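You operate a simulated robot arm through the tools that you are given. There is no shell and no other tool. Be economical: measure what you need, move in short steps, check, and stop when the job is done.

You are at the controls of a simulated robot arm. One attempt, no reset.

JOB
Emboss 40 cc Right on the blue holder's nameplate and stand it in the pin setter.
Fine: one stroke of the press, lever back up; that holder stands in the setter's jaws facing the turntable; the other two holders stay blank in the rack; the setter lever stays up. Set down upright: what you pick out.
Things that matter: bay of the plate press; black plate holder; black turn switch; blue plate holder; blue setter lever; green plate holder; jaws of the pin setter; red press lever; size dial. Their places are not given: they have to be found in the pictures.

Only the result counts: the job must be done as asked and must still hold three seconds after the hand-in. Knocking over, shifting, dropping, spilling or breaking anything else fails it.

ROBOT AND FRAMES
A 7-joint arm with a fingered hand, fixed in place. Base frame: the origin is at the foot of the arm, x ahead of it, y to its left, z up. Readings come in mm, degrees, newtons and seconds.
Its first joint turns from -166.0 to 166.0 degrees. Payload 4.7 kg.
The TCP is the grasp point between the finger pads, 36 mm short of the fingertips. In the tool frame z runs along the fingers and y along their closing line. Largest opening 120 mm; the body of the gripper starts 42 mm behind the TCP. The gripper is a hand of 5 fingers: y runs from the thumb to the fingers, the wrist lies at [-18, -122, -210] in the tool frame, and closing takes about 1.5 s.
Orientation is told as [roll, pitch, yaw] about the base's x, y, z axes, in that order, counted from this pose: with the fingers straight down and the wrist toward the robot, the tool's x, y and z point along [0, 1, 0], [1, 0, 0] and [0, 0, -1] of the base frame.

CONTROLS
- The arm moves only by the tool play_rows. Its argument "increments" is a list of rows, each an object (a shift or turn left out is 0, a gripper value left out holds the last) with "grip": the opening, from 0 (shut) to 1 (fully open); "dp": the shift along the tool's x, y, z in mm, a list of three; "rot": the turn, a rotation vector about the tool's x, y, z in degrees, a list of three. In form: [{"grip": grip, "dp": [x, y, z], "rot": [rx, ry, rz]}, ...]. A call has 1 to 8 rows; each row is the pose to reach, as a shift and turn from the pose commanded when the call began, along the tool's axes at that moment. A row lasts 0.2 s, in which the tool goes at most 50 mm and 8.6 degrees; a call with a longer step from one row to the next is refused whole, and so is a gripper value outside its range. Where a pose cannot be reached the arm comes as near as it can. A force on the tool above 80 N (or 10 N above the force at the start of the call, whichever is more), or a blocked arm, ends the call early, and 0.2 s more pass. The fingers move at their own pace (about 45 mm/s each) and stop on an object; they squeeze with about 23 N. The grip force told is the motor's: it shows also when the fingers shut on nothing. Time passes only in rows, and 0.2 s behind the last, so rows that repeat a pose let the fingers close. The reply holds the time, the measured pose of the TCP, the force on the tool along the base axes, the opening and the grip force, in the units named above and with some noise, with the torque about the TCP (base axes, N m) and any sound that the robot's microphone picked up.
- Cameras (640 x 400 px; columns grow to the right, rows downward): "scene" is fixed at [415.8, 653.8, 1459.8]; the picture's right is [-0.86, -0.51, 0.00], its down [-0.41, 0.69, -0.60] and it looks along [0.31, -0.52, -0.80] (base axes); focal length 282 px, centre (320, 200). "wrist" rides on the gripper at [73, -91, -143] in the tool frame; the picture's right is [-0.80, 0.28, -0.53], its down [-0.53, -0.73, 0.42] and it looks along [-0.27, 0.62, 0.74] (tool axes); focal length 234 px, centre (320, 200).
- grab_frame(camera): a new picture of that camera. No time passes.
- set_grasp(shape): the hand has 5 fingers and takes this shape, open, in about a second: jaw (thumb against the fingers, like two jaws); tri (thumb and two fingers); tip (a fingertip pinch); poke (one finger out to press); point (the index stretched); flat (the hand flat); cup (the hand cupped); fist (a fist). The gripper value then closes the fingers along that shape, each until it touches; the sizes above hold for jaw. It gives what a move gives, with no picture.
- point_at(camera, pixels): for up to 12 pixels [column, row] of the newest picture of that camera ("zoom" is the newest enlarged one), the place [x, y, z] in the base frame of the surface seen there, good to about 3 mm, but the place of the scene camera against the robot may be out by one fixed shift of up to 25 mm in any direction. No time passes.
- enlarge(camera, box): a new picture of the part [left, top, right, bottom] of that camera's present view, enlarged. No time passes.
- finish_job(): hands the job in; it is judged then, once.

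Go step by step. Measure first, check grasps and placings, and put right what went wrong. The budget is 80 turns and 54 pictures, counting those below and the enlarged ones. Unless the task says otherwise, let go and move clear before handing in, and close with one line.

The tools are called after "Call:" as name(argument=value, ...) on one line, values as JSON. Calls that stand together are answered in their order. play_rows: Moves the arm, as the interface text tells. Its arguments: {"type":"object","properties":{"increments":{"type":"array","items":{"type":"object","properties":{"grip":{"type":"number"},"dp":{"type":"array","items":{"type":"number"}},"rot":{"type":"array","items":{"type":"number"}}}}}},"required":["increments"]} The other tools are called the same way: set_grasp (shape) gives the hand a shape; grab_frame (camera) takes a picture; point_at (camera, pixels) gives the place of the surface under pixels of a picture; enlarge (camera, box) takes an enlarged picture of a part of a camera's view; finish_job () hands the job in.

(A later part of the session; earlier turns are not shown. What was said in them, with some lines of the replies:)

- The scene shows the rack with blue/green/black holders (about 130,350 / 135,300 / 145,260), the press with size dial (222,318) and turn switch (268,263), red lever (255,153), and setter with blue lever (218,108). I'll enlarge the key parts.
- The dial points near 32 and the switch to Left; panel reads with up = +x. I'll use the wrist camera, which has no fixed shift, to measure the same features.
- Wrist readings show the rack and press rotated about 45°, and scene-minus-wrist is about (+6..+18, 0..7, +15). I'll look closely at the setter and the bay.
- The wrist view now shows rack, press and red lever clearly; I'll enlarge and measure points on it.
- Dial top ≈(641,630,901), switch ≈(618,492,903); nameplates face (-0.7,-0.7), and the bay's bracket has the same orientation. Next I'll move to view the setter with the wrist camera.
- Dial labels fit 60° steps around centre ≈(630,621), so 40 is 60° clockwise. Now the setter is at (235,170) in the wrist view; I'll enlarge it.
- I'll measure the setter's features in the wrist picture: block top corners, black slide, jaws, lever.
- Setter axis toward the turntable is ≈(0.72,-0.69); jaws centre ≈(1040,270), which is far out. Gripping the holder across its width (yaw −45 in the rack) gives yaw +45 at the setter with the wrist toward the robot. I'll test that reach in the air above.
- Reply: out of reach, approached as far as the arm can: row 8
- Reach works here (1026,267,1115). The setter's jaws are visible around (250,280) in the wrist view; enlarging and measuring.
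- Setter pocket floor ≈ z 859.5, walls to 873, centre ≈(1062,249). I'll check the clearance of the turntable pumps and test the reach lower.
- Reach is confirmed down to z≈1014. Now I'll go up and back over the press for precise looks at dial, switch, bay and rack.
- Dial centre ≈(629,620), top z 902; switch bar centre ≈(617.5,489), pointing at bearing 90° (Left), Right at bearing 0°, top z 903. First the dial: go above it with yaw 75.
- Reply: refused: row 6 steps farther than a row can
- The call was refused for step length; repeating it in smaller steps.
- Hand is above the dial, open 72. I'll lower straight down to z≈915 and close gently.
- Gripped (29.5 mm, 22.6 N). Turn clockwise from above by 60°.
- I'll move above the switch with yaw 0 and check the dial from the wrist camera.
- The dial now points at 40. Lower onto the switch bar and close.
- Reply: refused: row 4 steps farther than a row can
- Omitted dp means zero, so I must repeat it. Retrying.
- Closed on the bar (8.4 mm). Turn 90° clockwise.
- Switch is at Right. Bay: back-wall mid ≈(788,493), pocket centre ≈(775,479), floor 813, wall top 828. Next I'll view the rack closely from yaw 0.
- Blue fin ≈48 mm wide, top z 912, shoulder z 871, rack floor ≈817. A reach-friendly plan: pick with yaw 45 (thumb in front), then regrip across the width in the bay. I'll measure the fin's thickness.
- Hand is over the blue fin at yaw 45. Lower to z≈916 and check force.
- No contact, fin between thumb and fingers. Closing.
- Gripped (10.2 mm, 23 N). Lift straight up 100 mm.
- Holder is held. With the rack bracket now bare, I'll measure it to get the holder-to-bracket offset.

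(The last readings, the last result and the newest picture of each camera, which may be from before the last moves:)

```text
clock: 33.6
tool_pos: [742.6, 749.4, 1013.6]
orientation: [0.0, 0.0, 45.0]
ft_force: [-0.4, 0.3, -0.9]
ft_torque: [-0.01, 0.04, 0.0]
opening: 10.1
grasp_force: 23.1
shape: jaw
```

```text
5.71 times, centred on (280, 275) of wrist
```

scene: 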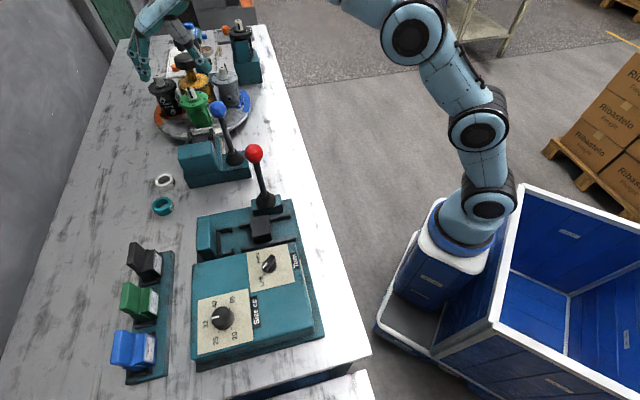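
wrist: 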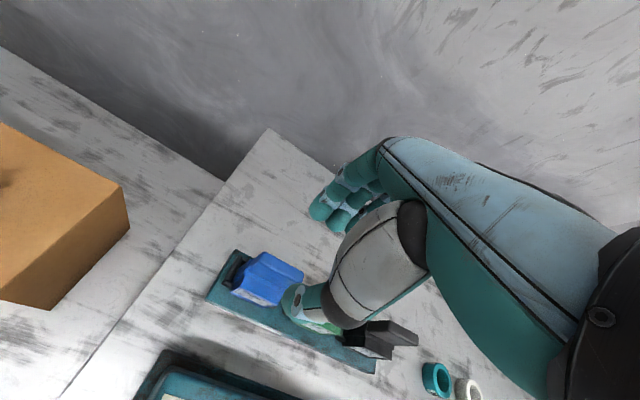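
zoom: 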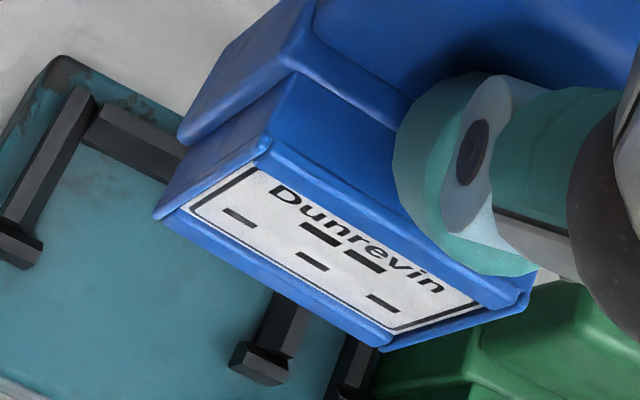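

Offset found: holder TCP target in the bay ≈(776.6,482), touch z ≈ 911.5. I'll raise and carry it over, hovering high beside the red lever, and look again.

Call:
play_rows(increments=[{"dp": [0, 0, -40]}, {"dp": [-31, -24, -60]}, {"dp": [-62, -48, -60]}, {"dp": [-93, -72, -60]}, {"dp": [-124, -96, -60]}, {"dp": [-155, -120, -60]}, {"dp": [-185, -143, -60]}, {"dp": [-212.8, -164.8, -60]}])

Call:
grab_frame(camera="wrist")

Call:
enlarge(camera="scene", box=[150, 100, 330, 290])

```text
clock: 35.4
tool_pos: [778.6, 486.0, 1075.0]
orientation: [-0.1, 0.0, 45.1]
ft_force: [0.2, 0.9, -0.9]
ft_torque: [-0.01, 0.04, 0.01]
opening: 10.2
grasp_force: 23.2
shape: jaw
```

```text
16 pictures are left
```

wrist: 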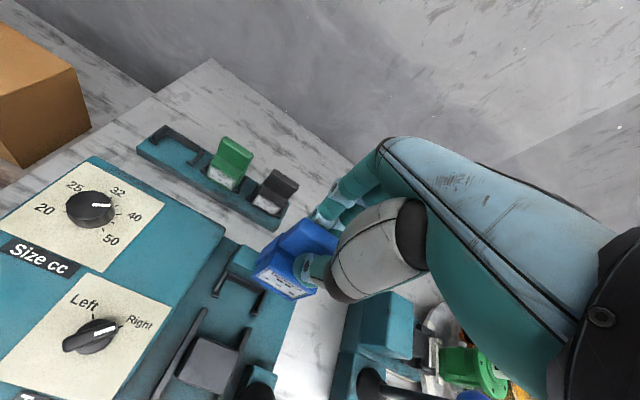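

```text
2.11 times, centred on (240, 195) of scene
```

zoom: 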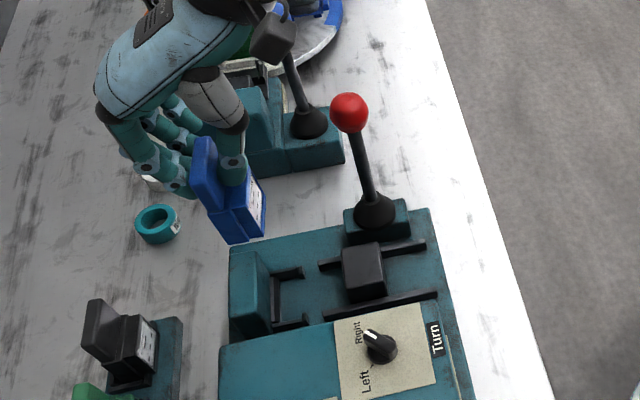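

Call:
enlarge(camera="wrist", box=[190, 230, 300, 330])

```text
4.00 times, centred on (245, 280) of wrist
```

zoom: 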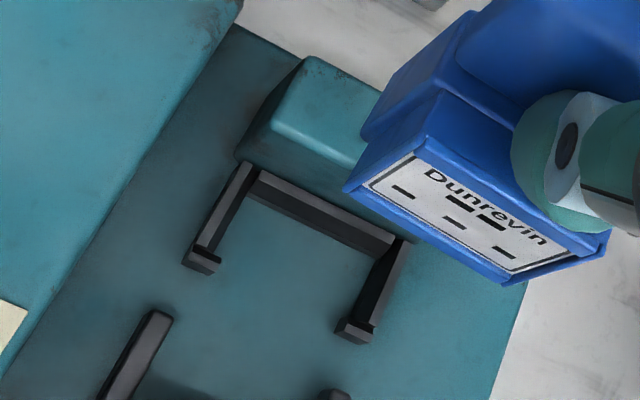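

Call:
point_at(camera="zoom", pixels=[[186, 258], [217, 264], [340, 325], [368, 336], [246, 165], [400, 242], [325, 208], [310, 212], [365, 160], [195, 65], [260, 270], [320, 240]])

Call:
play_rows(increments=[{}])

```text
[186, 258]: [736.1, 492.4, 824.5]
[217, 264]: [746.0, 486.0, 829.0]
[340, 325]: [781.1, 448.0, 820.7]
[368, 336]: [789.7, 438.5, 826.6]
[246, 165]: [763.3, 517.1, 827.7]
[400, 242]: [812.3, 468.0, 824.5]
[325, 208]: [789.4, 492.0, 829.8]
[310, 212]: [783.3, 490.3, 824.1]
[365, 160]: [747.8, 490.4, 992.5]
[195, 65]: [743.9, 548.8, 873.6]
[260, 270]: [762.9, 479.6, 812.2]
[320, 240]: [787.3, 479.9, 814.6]
```

```text
clock: 35.8
tool_pos: [778.0, 483.9, 1074.7]
orientation: [0.0, 0.0, 45.1]
ft_force: [0.0, 0.0, -0.4]
ft_torque: [0.01, 0.01, 0.02]
opening: 10.6
grasp_force: 23.0
shape: jaw
```

Call:
point_at(camera="zoom", pixels=[[350, 187], [500, 278], [420, 233], [372, 188], [513, 270], [428, 145], [600, 243]])

```text
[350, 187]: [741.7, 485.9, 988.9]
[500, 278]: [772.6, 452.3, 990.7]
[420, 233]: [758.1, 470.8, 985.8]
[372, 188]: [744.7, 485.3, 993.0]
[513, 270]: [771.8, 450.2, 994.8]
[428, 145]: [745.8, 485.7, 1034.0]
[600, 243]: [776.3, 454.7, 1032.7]
```

Refined bay target: TCP ≈(777.7,481.3). Descend to just above the bracket (z 933) and check alignment.

Call:
play_rows(increments=[{"dp": [-1.6, -2, 25]}, {"dp": [-1.6, -2, 55]}, {"dp": [-1.6, -2, 85]}, {"dp": [-1.6, -2, 110]}, {"dp": [-1.6, -2, 130]}, {"dp": [-1.6, -2, 142]}, {"dp": [-1.6, -2, 142]}])

Call:
enlarge(camera="wrist", box=[200, 210, 330, 340])

```text
clock: 37.4
tool_pos: [776.3, 480.3, 929.6]
orientation: [0.0, 0.0, 45.0]
ft_force: [-0.4, 0.3, -0.1]
ft_torque: [0.01, 0.01, 0.02]
opening: 10.1
grasp_force: 22.9
shape: jaw
```

```text
3.08 times, centred on (265, 275) of wrist
```

zoom: 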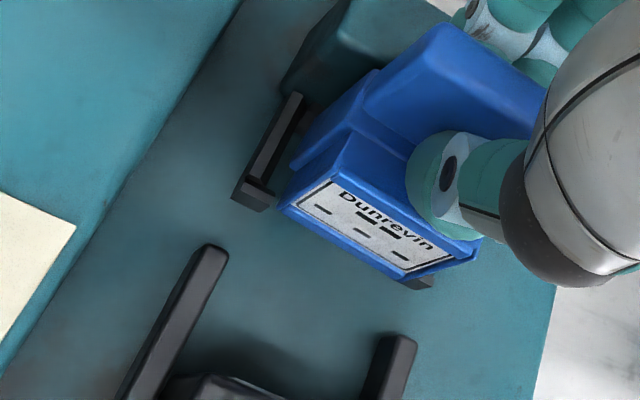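

Call:
point_at(camera="zoom", pixels=[[234, 193], [270, 196], [426, 281], [434, 283], [283, 205], [407, 272], [345, 240], [475, 258], [300, 98]])

```text
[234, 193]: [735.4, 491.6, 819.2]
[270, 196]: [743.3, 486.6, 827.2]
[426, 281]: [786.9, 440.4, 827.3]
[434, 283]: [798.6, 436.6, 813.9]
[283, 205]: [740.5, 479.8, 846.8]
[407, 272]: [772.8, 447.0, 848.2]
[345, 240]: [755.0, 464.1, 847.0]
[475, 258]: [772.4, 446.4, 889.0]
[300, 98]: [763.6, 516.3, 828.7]
```

Holder centre reads ~2 mm left of the bracket centre, so I'll shift +2.6 mm in x and lower gently.

Call:
play_rows(increments=[{"dp": [-1.8, 1.8, 0]}, {"dp": [-1.8, 1.8, 5]}, {"dp": [-1.8, 1.8, 9]}, {"dp": [-1.8, 1.8, 13]}, {"dp": [-1.8, 1.8, 16]}, {"dp": [-1.8, 1.8, 18]}, {"dp": [-1.8, 1.8, 18]}])

```text
clock: 39.0
tool_pos: [780.1, 482.0, 914.8]
orientation: [-0.1, -0.1, 45.0]
ft_force: [-0.6, -1.1, 0.3]
ft_torque: [-0.06, 0.08, 0.05]
opening: 10.6
grasp_force: 22.9
shape: jaw
```

Call:
play_rows(increments=[{"dp": [0, 0, 1.5]}, {"dp": [0, 0, 3]}, {"dp": [0, 0, 4]}, {"dp": [0, 0, 4]}])

Call:
enlarge(camera="wrist", box=[200, 210, 330, 340])

```text
clock: 40.0
tool_pos: [780.8, 480.8, 911.0]
orientation: [-0.1, 0.0, 45.0]
ft_force: [-2.3, -2.0, 5.7]
ft_torque: [-0.02, 0.07, 0.02]
opening: 10.5
grasp_force: 23.1
shape: jaw
```

```text
3.08 times, centred on (265, 275) of wrist
```

zoom: 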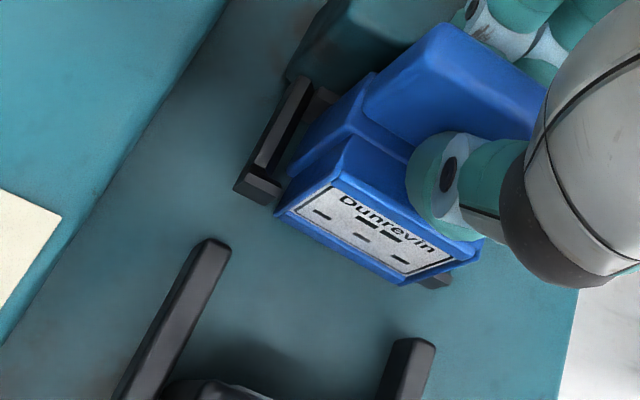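

Seated at z 911 with light floor contact (5.7 N). Release partly, then lift.

Call:
play_rows(increments=[{"grip": 0.27}, {}, {}, {}])

Call:
play_rows(increments=[{"dp": [0, 0, -15]}, {"dp": [0, 0, -40]}, {"dp": [0, 0, -80]}, {"dp": [0, 0, -125]}, {"dp": [0, 0, -170]}])

Call:
grab_frame(camera="wrist")

```text
clock: 41.0
tool_pos: [780.7, 480.5, 911.3]
orientation: [0.0, 0.0, 45.0]
ft_force: [-4.5, -3.2, 6.1]
ft_torque: [0.0, 0.09, 0.05]
opening: 30.8
grasp_force: 0.1
shape: jaw
```

```text
clock: 42.2
tool_pos: [780.4, 478.6, 1078.1]
orientation: [0.0, 0.1, 45.0]
ft_force: [0.4, 0.2, -1.1]
ft_torque: [0.01, -0.01, 0.0]
opening: 32.1
grasp_force: 0.0
shape: jaw
```

```text
11 pictures are left
```

wrist: 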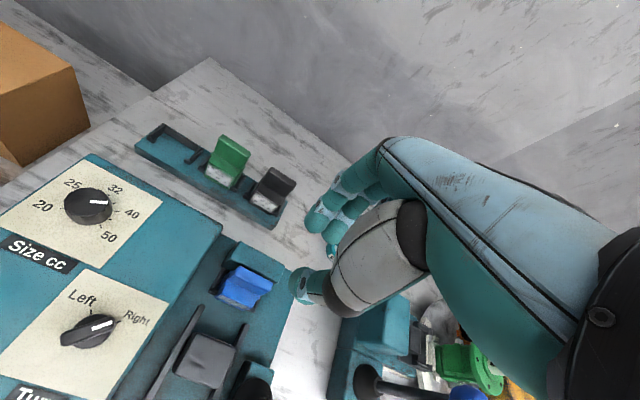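

Holder stands in the bay at (240,288). Next the red lever: I'll position above the ball (centre ≈(749,341,1029)) at yaw −45 so I grip it across its swing plane.

Call:
play_rows(increments=[{"dp": [0, 0, -40]}, {"dp": [0, 0, -75], "rot": [0, 0, 4]}, {"dp": [-12, -20, -75], "rot": [0, 0, 12]}, {"dp": [-25, -40, -75], "rot": [0, 0, 20]}, {"dp": [-37, -60, -75], "rot": [0, 0, 28]}, {"dp": [-50, -80, -75], "rot": [0, 0, 36]}, {"dp": [-63, -100, -75], "rot": [0, 0, 44]}, {"dp": [-75.7, -119.5, -75], "rot": [0, 0, 52]}])

Call:
play_rows(increments=[{"rot": [0, 0, 8], "grip": 0.7}, {"rot": [0, 0, 16]}, {"rot": [0, 0, 24]}, {"rot": [0, 0, 32]}, {"rot": [0, 0, 38]}, {"rot": [0, 0, 38]}])

Call:
grab_frame(camera="wrist")

```text
clock: 44.0
tool_pos: [749.4, 344.2, 1156.0]
orientation: [-0.1, 0.0, -7.0]
ft_force: [0.3, 0.3, 0.2]
ft_torque: [-0.02, 0.03, 0.01]
opening: 31.9
grasp_force: 0.0
shape: jaw
```

```text
clock: 45.4
tool_pos: [748.7, 344.0, 1155.8]
orientation: [0.1, 0.0, -45.2]
ft_force: [-0.2, -0.1, 1.2]
ft_torque: [0.02, -0.03, 0.03]
opening: 83.5
grasp_force: 0.0
shape: jaw
```

```text
10 pictures are left
```

wrist: 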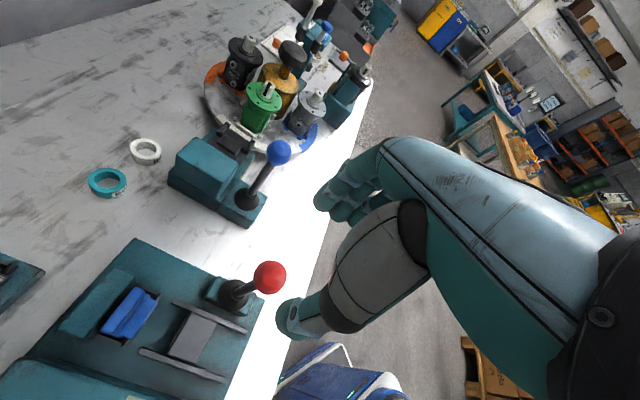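

Call:
point_at(camera="wrist", pixels=[[270, 277], [258, 277], [282, 277], [270, 265], [270, 289], [236, 291], [125, 305], [139, 295], [190, 335], [279, 153]])

```text
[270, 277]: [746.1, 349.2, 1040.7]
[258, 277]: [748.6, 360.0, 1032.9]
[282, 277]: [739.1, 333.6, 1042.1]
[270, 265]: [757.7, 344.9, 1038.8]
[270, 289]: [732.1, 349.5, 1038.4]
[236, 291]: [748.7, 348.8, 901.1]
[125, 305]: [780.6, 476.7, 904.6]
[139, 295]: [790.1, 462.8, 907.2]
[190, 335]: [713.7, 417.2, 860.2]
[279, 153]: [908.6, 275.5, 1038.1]
```

Ball centre ≈(746,343,1026). Lower around it and close.

Call:
play_rows(increments=[{"dp": [-2.8, -1.4, 40]}, {"dp": [-2.8, -1.4, 80]}, {"dp": [-2.8, -1.4, 115]}, {"dp": [-2.8, -1.4, 128]}, {"dp": [-2.8, -1.4, 128]}])

Call:
play_rows(increments=[{"grip": 0}, {}, {}, {}, {}, {}])

```text
clock: 46.6
tool_pos: [747.7, 339.9, 1026.1]
orientation: [0.1, 0.0, -44.9]
ft_force: [0.8, 0.9, 0.1]
ft_torque: [0.0, -0.02, -0.01]
opening: 83.6
grasp_force: 0.0
shape: jaw
```

```text
clock: 48.0
tool_pos: [748.7, 341.1, 1026.4]
orientation: [-0.1, 0.0, -45.0]
ft_force: [-2.8, 1.4, -7.4]
ft_torque: [-0.1, -0.07, 0.03]
opening: 17.3
grasp_force: 23.1
shape: jaw
```

Gripped the ball. Probe gently toward −d (operator side).

Call:
play_rows(increments=[{"dp": [-5, 0, 0]}, {"dp": [-10, 0, 0]}, {"dp": [-14, 0, 0.5]}, {"dp": [-14, 0, 0.5]}])

```text
clock: 49.0
tool_pos: [737.3, 330.6, 1024.5]
orientation: [-0.1, 0.0, -44.9]
ft_force: [1.8, 4.1, -14.2]
ft_torque: [0.0, -0.23, 0.04]
opening: 17.0
grasp_force: 22.9
shape: jaw
```

It moves with low force (~4 N). Continue along the arc to ~30° and look at the ram.

Call:
play_rows(increments=[{"dp": [-12, 0, 2]}, {"dp": [-24, 0, 5]}, {"dp": [-36, 0, 9]}, {"dp": [-48, 0, 14]}, {"dp": [-60, 0, 20]}, {"dp": [-60, 0, 20]}])

Call:
grab_frame(camera="wrist")

```text
clock: 50.4
tool_pos: [693.5, 290.6, 1005.9]
orientation: [0.0, 0.0, -45.0]
ft_force: [3.9, 8.8, -12.3]
ft_torque: [0.14, -0.37, 0.01]
opening: 17.1
grasp_force: 22.6
shape: jaw
```

```text
9 pictures are left
```

wrist: 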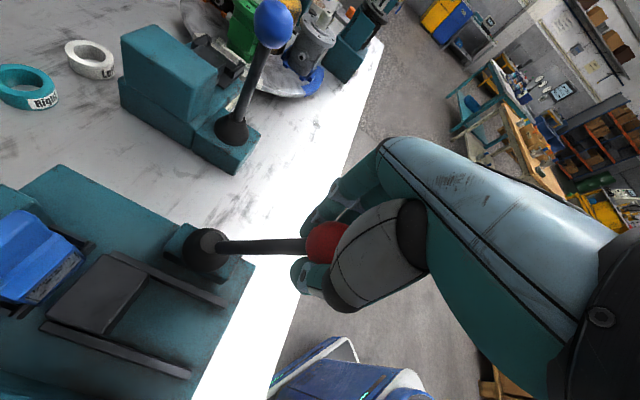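

The ram has advanced toward the holder; this is the pressing direction. Continue the arc, watching force.

Call:
play_rows(increments=[{"dp": [-18, 0, 12]}, {"dp": [-32, 0, 24]}, {"dp": [-44, 0, 38]}, {"dp": [-44, 0, 38]}])

```text
clock: 51.4
tool_pos: [662.6, 258.0, 968.1]
orientation: [0.0, -0.1, -45.1]
ft_force: [-2.2, 6.6, 2.8]
ft_torque: [-0.01, -0.04, -0.02]
opening: 16.2
grasp_force: 23.0
shape: jaw
```

Call:
play_rows(increments=[{"dp": [-7, 0, 9]}, {"dp": [-13, 0, 19]}, {"dp": [-18, 0, 29]}, {"dp": [-18, 0, 29]}])

Call:
grab_frame(camera="wrist")

```text
clock: 52.4
tool_pos: [649.7, 245.6, 937.7]
orientation: [0.0, 0.0, -45.0]
ft_force: [-0.3, 0.4, 0.5]
ft_torque: [0.0, 0.04, 0.01]
opening: 13.7
grasp_force: 23.2
shape: jaw
```

```text
8 pictures are left
```

wrist: 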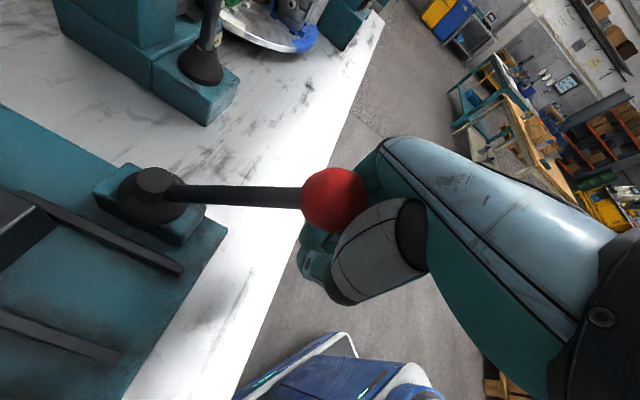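

The ball appears to have slipped up out of the pinch at (335,200). I'll measure where ball and ram are.

Call:
point_at(camera="wrist", pixels=[[330, 198], [345, 190], [240, 196], [175, 190], [25, 215], [45, 215], [10, 205], [318, 240]])

```text
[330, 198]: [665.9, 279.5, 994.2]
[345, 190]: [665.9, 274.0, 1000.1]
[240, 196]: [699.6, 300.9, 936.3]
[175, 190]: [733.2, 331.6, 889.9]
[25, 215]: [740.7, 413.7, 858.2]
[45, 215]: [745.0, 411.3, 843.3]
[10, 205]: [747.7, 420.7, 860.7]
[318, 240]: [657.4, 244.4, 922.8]
```

The lever is at ≈45° (ball ≈(670,268,982)). I'll open the fingers around the stick and move to the ball again to see whether this is the end stop.

Call:
play_rows(increments=[{"grip": 0.7}, {}, {}, {}, {}, {}])

Call:
grab_frame(camera="wrist")

```text
clock: 53.8
tool_pos: [651.2, 245.8, 938.8]
orientation: [0.0, 0.0, -44.9]
ft_force: [0.3, 0.5, -0.1]
ft_torque: [0.01, 0.0, -0.03]
opening: 83.7
grasp_force: 0.2
shape: jaw
```

```text
7 pictures are left
```

wrist: 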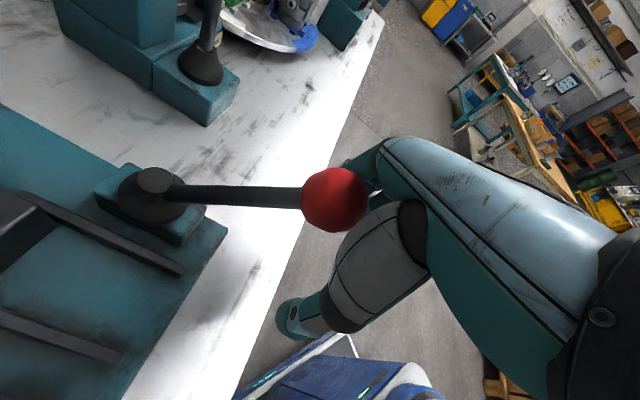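

The lever stays where it is (no spring). Regrip the ball and test whether it goes further.

Call:
play_rows(increments=[{"dp": [8, 0, -12]}, {"dp": [16, 0, -24]}, {"dp": [24, 0, -36]}, {"dp": [29, -1, -42]}, {"dp": [29, -1, -42]}])

Call:
play_rows(increments=[{"grip": 0}, {}, {}, {}, {}, {}])

Call:
play_rows(increments=[{"dp": [-3, 0, 3]}, {"dp": [-6, 0, 6]}, {"dp": [-6, 0, 6]}])

```text
clock: 55.0
tool_pos: [670.8, 267.4, 981.0]
orientation: [-0.1, -0.1, -45.0]
ft_force: [-0.1, -0.3, -0.3]
ft_torque: [0.02, 0.02, 0.03]
opening: 83.5
grasp_force: 0.0
shape: jaw
```

```text
clock: 56.4
tool_pos: [670.3, 268.9, 980.8]
orientation: [-0.1, -0.1, -45.0]
ft_force: [-1.5, 4.7, -6.0]
ft_torque: [-0.03, -0.05, 0.01]
opening: 16.3
grasp_force: 23.4
shape: jaw
```

```text
clock: 57.2
tool_pos: [665.5, 265.1, 976.8]
orientation: [0.1, 0.0, -44.9]
ft_force: [4.1, 16.9, 4.0]
ft_torque: [0.1, 0.01, 0.01]
opening: 17.7
grasp_force: 22.7
shape: jaw
```

Call:
play_rows(increments=[{"dp": [-3, 0, 3]}, {"dp": [-5, 0, 5]}, {"dp": [-5, 0, 5]}])

Call:
enlarge(camera="scene", box=[170, 130, 330, 290])

```text
clock: 58.0
tool_pos: [663.3, 261.0, 969.4]
orientation: [-0.1, 0.0, -45.0]
ft_force: [-3.8, 12.2, -1.0]
ft_torque: [-0.05, -0.05, 0.02]
opening: 17.1
grasp_force: 23.2
shape: jaw
```

```text
2.50 times, centred on (250, 210) of scene
```

zoom: 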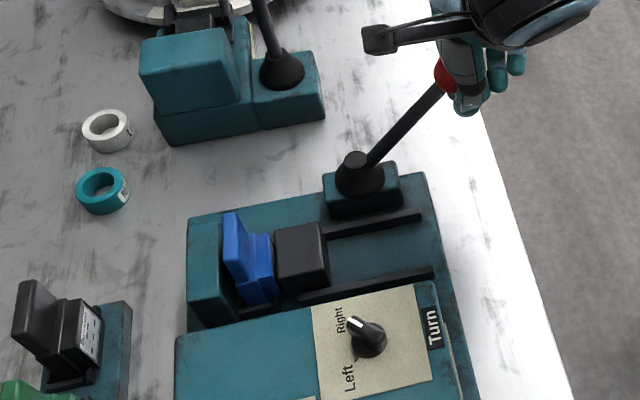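

The ram is against the holder's front: stroke complete. Regrip the ball at its centre and bring the lever back up along the arc.

Call:
play_rows(increments=[{"grip": 0.5}, {}, {"dp": [5, 0, -6]}, {"dp": [9, 0, -12]}, {"dp": [9, 0, -12]}])

Call:
play_rows(increments=[{"grip": 0}, {}, {}, {}, {}, {}])

Call:
play_rows(increments=[{"dp": [15, 0, -13]}, {"dp": [32, 0, -25]}, {"dp": [51, 0, -34]}, {"dp": [68, 0, -40]}, {"dp": [86, 0, -43.5]}, {"dp": [100, 0, -45]}, {"dp": [108, 0, -45]}, {"dp": [108, 0, -45]}])

```text
clock: 59.2
tool_pos: [669.0, 267.5, 982.4]
orientation: [0.0, 0.0, -45.0]
ft_force: [0.5, -0.3, 0.2]
ft_torque: [0.03, -0.01, -0.01]
opening: 59.5
grasp_force: 0.0
shape: jaw
```

```text
clock: 60.6
tool_pos: [669.1, 266.9, 981.5]
orientation: [-0.2, -0.1, -44.9]
ft_force: [-1.2, 5.1, -7.4]
ft_torque: [-0.02, -0.04, 0.02]
opening: 16.6
grasp_force: 22.9
shape: jaw
```

```text
clock: 62.4
tool_pos: [744.5, 340.2, 1026.5]
orientation: [-0.2, -0.1, -45.0]
ft_force: [-31.3, -11.0, -26.1]
ft_torque: [-0.28, 0.31, -0.16]
opening: 15.3
grasp_force: 22.9
shape: jaw
```

Strong reaction at the upright stop: lever is back up. Release and rise, then look.

Call:
play_rows(increments=[{"dp": [-2, 0, 1]}, {"grip": 0.7}, {}, {}, {}])

Call:
play_rows(increments=[{"dp": [0, 0, -40]}, {"dp": [0, 0, -85]}, {"dp": [0, 0, -125]}])

Call:
grab_frame(camera="wrist")

```text
clock: 63.6
tool_pos: [745.5, 341.4, 1026.6]
orientation: [0.1, 0.0, -45.0]
ft_force: [-0.4, -0.3, 0.2]
ft_torque: [-0.01, 0.0, -0.02]
opening: 83.8
grasp_force: 0.1
shape: jaw
```

```text
clock: 64.4
tool_pos: [746.1, 341.5, 1152.2]
orientation: [-0.2, -0.1, -44.9]
ft_force: [-0.1, 1.5, -0.6]
ft_torque: [-0.04, -0.02, 0.0]
opening: 84.1
grasp_force: 0.0
shape: jaw
```

```text
5 pictures are left
```

wrist: 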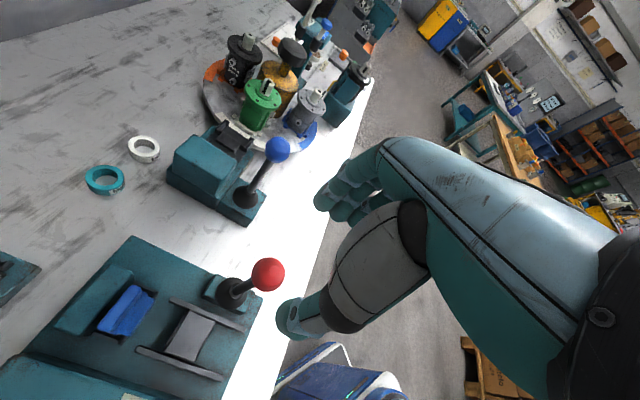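

Lever upright, ram retracted, holder still standing. Measure the fin in the bay for the regrip across its width.

Call:
point_at(camera="wrist", pixels=[[135, 288], [102, 325], [118, 306], [122, 309], [126, 312], [152, 295], [119, 335], [267, 273]])

```text
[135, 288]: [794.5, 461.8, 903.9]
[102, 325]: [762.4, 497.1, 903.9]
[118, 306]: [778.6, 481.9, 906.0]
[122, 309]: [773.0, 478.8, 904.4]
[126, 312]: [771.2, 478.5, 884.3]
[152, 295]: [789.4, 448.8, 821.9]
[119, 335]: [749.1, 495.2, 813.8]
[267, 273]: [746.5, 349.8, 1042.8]
```

Fin centre in the bay ≈(780,481), top ≈907. Move over it at yaw −45, open 74 mm.

Call:
play_rows(increments=[{"grip": 0.62, "dp": [25, -15, 0]}, {"dp": [50, -30, 0]}, {"dp": [75, -46, 20]}, {"dp": [100, -61, 50]}, {"dp": [122.5, -74.5, 80]}, {"dp": [122.5, -74.5, 125]}, {"dp": [122.5, -74.5, 170]}, {"dp": [122.5, -74.5, 190]}])

Call:
play_rows(increments=[{}])

```text
clock: 66.2
tool_pos: [779.0, 482.3, 963.1]
orientation: [0.1, 0.0, -45.0]
ft_force: [-0.3, 0.9, 0.7]
ft_torque: [0.01, 0.02, -0.03]
opening: 74.9
grasp_force: 0.1
shape: jaw
```

```text
clock: 66.6
tool_pos: [779.1, 481.8, 963.3]
orientation: [0.1, 0.0, -45.1]
ft_force: [-0.8, 0.6, -0.3]
ft_torque: [0.01, 0.0, 0.01]
opening: 74.7
grasp_force: 0.1
shape: jaw
```

Call:
play_rows(increments=[{"dp": [0, 1, 20]}, {"dp": [0, 1, 38]}, {"dp": [0, 1, 48]}, {"dp": [0, 1, 51]}, {"dp": [0, 1, 51]}])

Call:
play_rows(increments=[{"grip": 0}, {}, {}, {}, {}, {}])

```text
clock: 67.8
tool_pos: [780.0, 481.7, 910.9]
orientation: [0.1, 0.0, -45.1]
ft_force: [0.3, 0.7, -0.1]
ft_torque: [-0.02, -0.01, -0.02]
opening: 75.0
grasp_force: 0.1
shape: jaw
```

```text
clock: 69.2
tool_pos: [778.6, 481.1, 910.4]
orientation: [0.1, 0.0, -44.9]
ft_force: [-4.1, 2.5, 2.7]
ft_torque: [0.12, 0.21, -0.16]
opening: 45.1
grasp_force: 22.8
shape: jaw
```

Gripped across the fin (45 mm, 23 N). Lift slowly.

Call:
play_rows(increments=[{"dp": [0, 0, -6]}, {"dp": [0, 0, -14]}, {"dp": [0, 0, -26]}, {"dp": [0, 0, -45]}, {"dp": [0, 0, -70]}, {"dp": [0, 0, -100]}, {"dp": [0, 0, -140]}, {"dp": [0, 0, -180]}])

Call:
grab_frame(camera="wrist")

```text
clock: 71.0
tool_pos: [778.0, 482.3, 1091.2]
orientation: [-0.1, 0.0, -45.1]
ft_force: [0.4, 0.0, -1.5]
ft_torque: [-0.03, -0.02, -0.03]
opening: 43.9
grasp_force: 22.9
shape: jaw
```

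```text
4 pictures are left
```

wrist: 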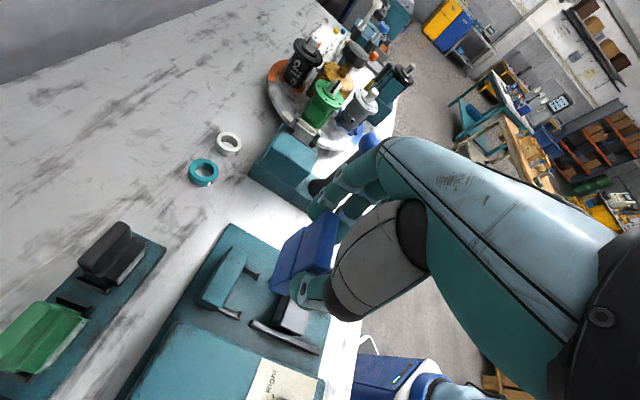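

Held upright. Carry it toward the setter with a +90° yaw, staying high and slightly short of the jaws.

Call:
play_rows(increments=[{"dp": [0, 10, -20], "rot": [0, 0, -8]}, {"dp": [0, 35, -35], "rot": [0, 0, -16]}, {"dp": [0, 62, -35], "rot": [0, 0, -24]}, {"dp": [0, 90, -35], "rot": [0, 0, -32]}, {"dp": [0, 118, -35], "rot": [0, 0, -40]}, {"dp": [0, 146, -35], "rot": [0, 0, -48]}, {"dp": [0, 174, -35], "rot": [0, 0, -56]}, {"dp": [0, 200, -35], "rot": [0, 0, -64]}])

Call:
play_rows(increments=[{"dp": [-27, 13, 5], "rot": [0, 0, -6.5]}, {"dp": [-54, 26, 10], "rot": [0, 0, -13]}, {"dp": [-80, 39, 15], "rot": [0, 0, -19.5]}, {"dp": [-107, 52, 20], "rot": [0, 0, -26]}, {"dp": [-133.6, 65, 25], "rot": [0, 0, -26]}, {"dp": [-133.6, 65, 25], "rot": [0, 0, -26]}])

```text
clock: 72.8
tool_pos: [920.1, 338.8, 1127.1]
orientation: [-0.1, 0.0, 19.1]
ft_force: [-0.2, 0.3, -0.6]
ft_torque: [-0.05, -0.02, -0.03]
opening: 43.9
grasp_force: 22.8
shape: jaw
```

```text
clock: 74.2
tool_pos: [1023.9, 231.1, 1101.4]
orientation: [0.0, 0.1, 45.0]
ft_force: [-0.1, 0.1, -1.2]
ft_torque: [-0.01, 0.0, 0.04]
opening: 43.9
grasp_force: 22.9
shape: jaw
```

Call:
play_rows(increments=[{"dp": [-2, 8, 25]}, {"dp": [-4, 16, 50]}, {"dp": [-7, 28, 75]}, {"dp": [-10.3, 40, 92]}, {"dp": [-10.3, 40, 92]}])

Call:
enlarge(camera="wrist", box=[180, 210, 340, 350])

```text
clock: 75.4
tool_pos: [1060.7, 254.2, 1007.6]
orientation: [0.0, 0.0, 45.1]
ft_force: [-0.1, -0.7, -1.0]
ft_torque: [-0.01, 0.0, 0.0]
opening: 43.8
grasp_force: 22.8
shape: jaw
```

```text
2.86 times, centred on (260, 280) of wrist
```

zoom: 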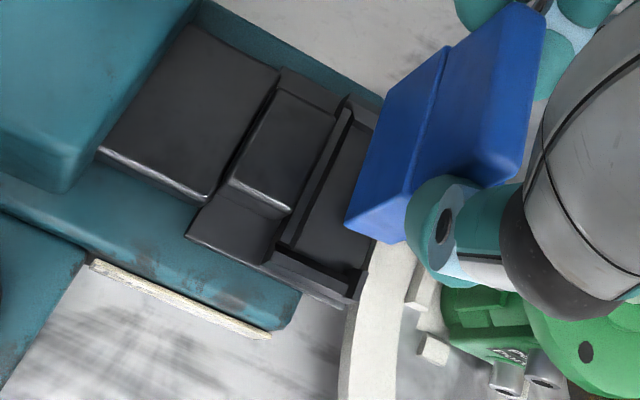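

Call:
point_at(camera="zoom", pixels=[[268, 260], [347, 304], [357, 275], [351, 99], [376, 112], [318, 170], [325, 178], [310, 230], [350, 218], [368, 150], [390, 237], [440, 58]])

Call:
play_rows(increments=[{}])

```text
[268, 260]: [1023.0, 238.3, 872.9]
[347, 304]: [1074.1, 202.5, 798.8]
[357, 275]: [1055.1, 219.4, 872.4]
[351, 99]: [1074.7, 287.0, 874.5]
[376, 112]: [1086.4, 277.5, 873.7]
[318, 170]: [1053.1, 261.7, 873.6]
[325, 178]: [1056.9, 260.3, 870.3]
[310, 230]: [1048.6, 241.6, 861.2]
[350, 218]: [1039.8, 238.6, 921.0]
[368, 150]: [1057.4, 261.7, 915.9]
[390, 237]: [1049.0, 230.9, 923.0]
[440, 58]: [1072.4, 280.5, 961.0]
```

```text
clock: 75.8
tool_pos: [1059.3, 254.2, 1008.2]
orientation: [0.1, 0.1, 45.0]
ft_force: [-0.8, -0.4, 0.2]
ft_torque: [0.0, 0.03, 0.01]
opening: 43.8
grasp_force: 22.8
shape: jaw
```

Bracket centre q≈927, holder centre reads ~930, so shift −2.6 mm along tool y and 1.9 mm toward the turntable. Lower to just above the walls first.

Call:
play_rows(increments=[{"dp": [-1.9, -2.6, 0]}, {"dp": [-1.9, -2.6, 12]}, {"dp": [-1.9, -2.6, 24]}, {"dp": [-1.9, -2.6, 33]}, {"dp": [-1.9, -2.6, 33]}, {"dp": [-1.9, -2.6, 33]}])

Call:
play_rows(increments=[{"dp": [0, 0, 3]}, {"dp": [0, 0, 6]}, {"dp": [0, 0, 9]}, {"dp": [0, 0, 9]}])

```text
clock: 77.2
tool_pos: [1061.7, 251.7, 975.7]
orientation: [0.0, -0.1, 44.9]
ft_force: [0.2, 0.6, -0.5]
ft_torque: [0.01, 0.0, -0.01]
opening: 43.7
grasp_force: 23.5
shape: jaw
```

```text
clock: 78.2
tool_pos: [1061.0, 253.0, 968.4]
orientation: [0.1, -0.2, 45.0]
ft_force: [-1.1, 0.6, 4.7]
ft_torque: [0.1, -0.05, 0.06]
opening: 43.8
grasp_force: 23.2
shape: jaw
```

Early contact (4.7 N at z 968, expected 956): the foot may be touching a wall top. Back up slightly and look closely.

Call:
play_rows(increments=[{"dp": [0, 0, -3]}, {"dp": [0, 0, -3]}])

Call:
enlarge(camera="wrist", box=[220, 220, 320, 320])

```text
clock: 78.8
tool_pos: [1060.4, 252.4, 970.5]
orientation: [0.1, 0.1, 45.0]
ft_force: [0.4, 0.0, -0.4]
ft_torque: [0.0, -0.01, -0.02]
opening: 43.5
grasp_force: 23.2
shape: jaw
```

```text
4.00 times, centred on (270, 270) of wrist
```

zoom: 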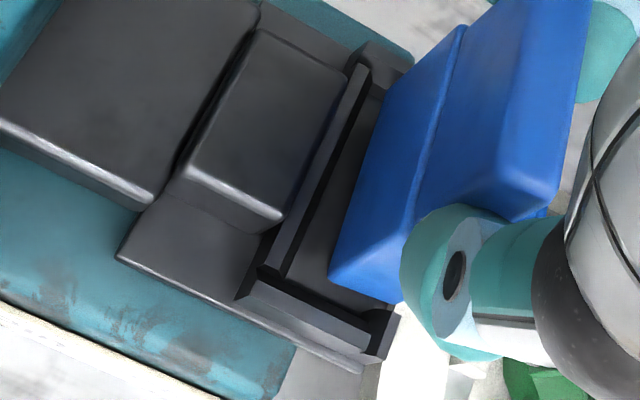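

Call:
point_at(camera="zoom", pixels=[[335, 262], [352, 205], [385, 292], [280, 262], [330, 130], [262, 290], [365, 340], [383, 316], [375, 45], [360, 70], [345, 275], [378, 130]])

```text
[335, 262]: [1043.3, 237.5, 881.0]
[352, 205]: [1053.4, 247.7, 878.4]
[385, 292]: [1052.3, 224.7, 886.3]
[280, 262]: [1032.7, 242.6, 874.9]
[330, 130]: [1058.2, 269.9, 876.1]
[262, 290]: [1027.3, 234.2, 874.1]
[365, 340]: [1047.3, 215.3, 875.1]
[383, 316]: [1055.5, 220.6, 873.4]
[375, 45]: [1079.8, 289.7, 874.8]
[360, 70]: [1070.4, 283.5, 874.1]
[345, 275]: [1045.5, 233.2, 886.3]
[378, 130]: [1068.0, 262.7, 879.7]
```

Contact torque places the touch at the holder's back-right corner (+22 mm q, −7 mm p), so it's ~2–3 mm too far right/back. Shift and lower gently.

Call:
play_rows(increments=[{"dp": [-1.2, -2.5, -2]}, {"dp": [-1.2, -2.5, 0]}, {"dp": [-1.2, -2.5, 3]}, {"dp": [-1.2, -2.5, 6]}, {"dp": [-1.2, -2.5, 6]}])

```text
clock: 80.0
tool_pos: [1060.1, 249.2, 965.4]
orientation: [-0.1, 0.0, 45.0]
ft_force: [-0.6, -0.1, -0.4]
ft_torque: [0.03, 0.03, -0.02]
opening: 43.5
grasp_force: 22.5
shape: jaw
```

Past the wall tops with no force (z 965). Continue down to the floor (~956).

Call:
play_rows(increments=[{"dp": [0, 0, 3]}, {"dp": [0, 0, 6]}, {"dp": [0, 0, 8]}, {"dp": [0, 0, 8]}])

```text
clock: 81.0
tool_pos: [1059.2, 249.3, 956.6]
orientation: [0.1, 0.0, 45.0]
ft_force: [0.4, -0.1, 4.6]
ft_torque: [0.1, -0.02, -0.04]
opening: 43.6
grasp_force: 23.1
shape: jaw
```

Call:
play_rows(increments=[{"dp": [0, 0, 1]}, {"dp": [0, 0, 1.5]}, {"dp": [0, 0, 1.5]}])

```text
clock: 81.8
tool_pos: [1059.5, 247.8, 955.9]
orientation: [-0.2, 0.0, 45.0]
ft_force: [-0.5, -3.0, 11.7]
ft_torque: [0.13, -0.09, 0.0]
opening: 43.8
grasp_force: 22.9
shape: jaw
```

Solid floor contact at z 956 as expected. Release and rise a little first, keeping the picture budget (2 left).

Call:
play_rows(increments=[{"dp": [0, 0, -1.2]}, {"dp": [0, 0, -1.2], "grip": 0.6}, {"dp": [0, 0, -1.2]}, {"dp": [0, 0, -1.2]}, {"dp": [0, 0, -1.2]}])

Call:
play_rows(increments=[{"dp": [0, 0, -12]}, {"dp": [0, 0, -30]}, {"dp": [0, 0, -60]}, {"dp": [0, -10, -100]}, {"dp": [10, -30, -140]}])

Call:
enlarge(camera="wrist", box=[160, 190, 360, 350])

```text
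clock: 83.0
tool_pos: [1060.4, 249.8, 955.8]
orientation: [0.0, 0.0, 45.0]
ft_force: [0.0, 0.3, 0.5]
ft_torque: [0.01, -0.03, 0.0]
opening: 71.3
grasp_force: 0.2
shape: jaw
```

```text
clock: 84.2
tool_pos: [1032.1, 234.0, 1092.3]
orientation: [0.1, 0.0, 44.9]
ft_force: [0.6, 0.5, -0.9]
ft_torque: [0.01, 0.05, 0.01]
opening: 71.5
grasp_force: 0.1
shape: jaw
```

```text
2.50 times, centred on (260, 270) of wrist
```

zoom: 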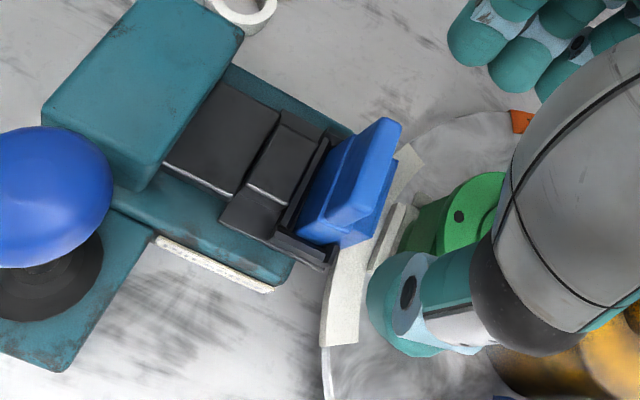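

The holder stands in the jaws. Check its fin top for level and height.

Call:
point_at(camera="zoom", pixels=[[385, 125], [372, 150], [358, 180], [345, 205], [330, 190], [310, 225], [350, 235], [50, 190]])

Call:
play_rows(increments=[{"dp": [35, -20, -20]}, {"dp": [75, -40, -40]}, {"dp": [115, -60, -50]}, {"dp": [155, -80, -50]}, {"dp": [195, -100, -50]}, {"dp": [235, -120, -50]}])

Call:
grab_frame(camera="scene")

```text
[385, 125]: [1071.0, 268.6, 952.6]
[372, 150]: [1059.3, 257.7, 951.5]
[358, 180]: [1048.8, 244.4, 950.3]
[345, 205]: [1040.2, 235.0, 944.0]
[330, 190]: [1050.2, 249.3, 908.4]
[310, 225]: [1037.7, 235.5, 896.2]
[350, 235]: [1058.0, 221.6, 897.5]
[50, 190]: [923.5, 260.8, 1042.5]
```

```text
clock: 85.6
tool_pos: [778.8, 314.3, 1144.6]
orientation: [0.0, 0.2, 45.0]
ft_force: [-0.2, 0.4, -1.3]
ft_torque: [0.0, 0.09, 0.02]
opening: 71.7
grasp_force: 0.1
shape: jaw
```

```text
0 pictures are left
```

scene: 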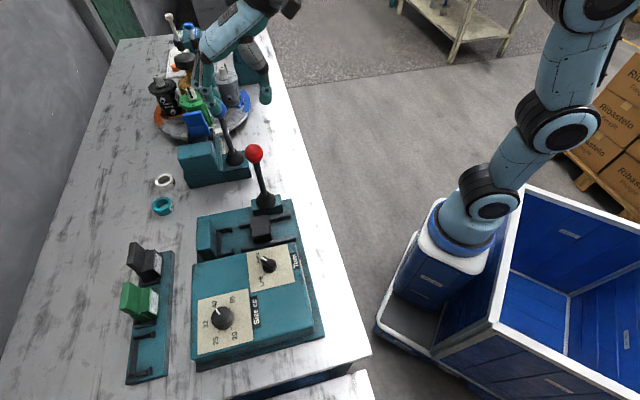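

The holder stands level in the jaws (fin top about 952), both levers are up, and the green and black holders are still in the rack. The hand is clear, so I'm handing in.

Call:
finish_job()

```text
The job is handed in.
```

I set the press to 40 cc Right, ran one lever stroke on the blue holder, brought the lever back up, and stood the holder in the pin setter facing the turntable. I never saw the nameplate after the stroke, so the embossing is unconfirmed: the ram closed against the plate side, but no click was reported. I also pushed the lever against its stop more than once during that stroke.
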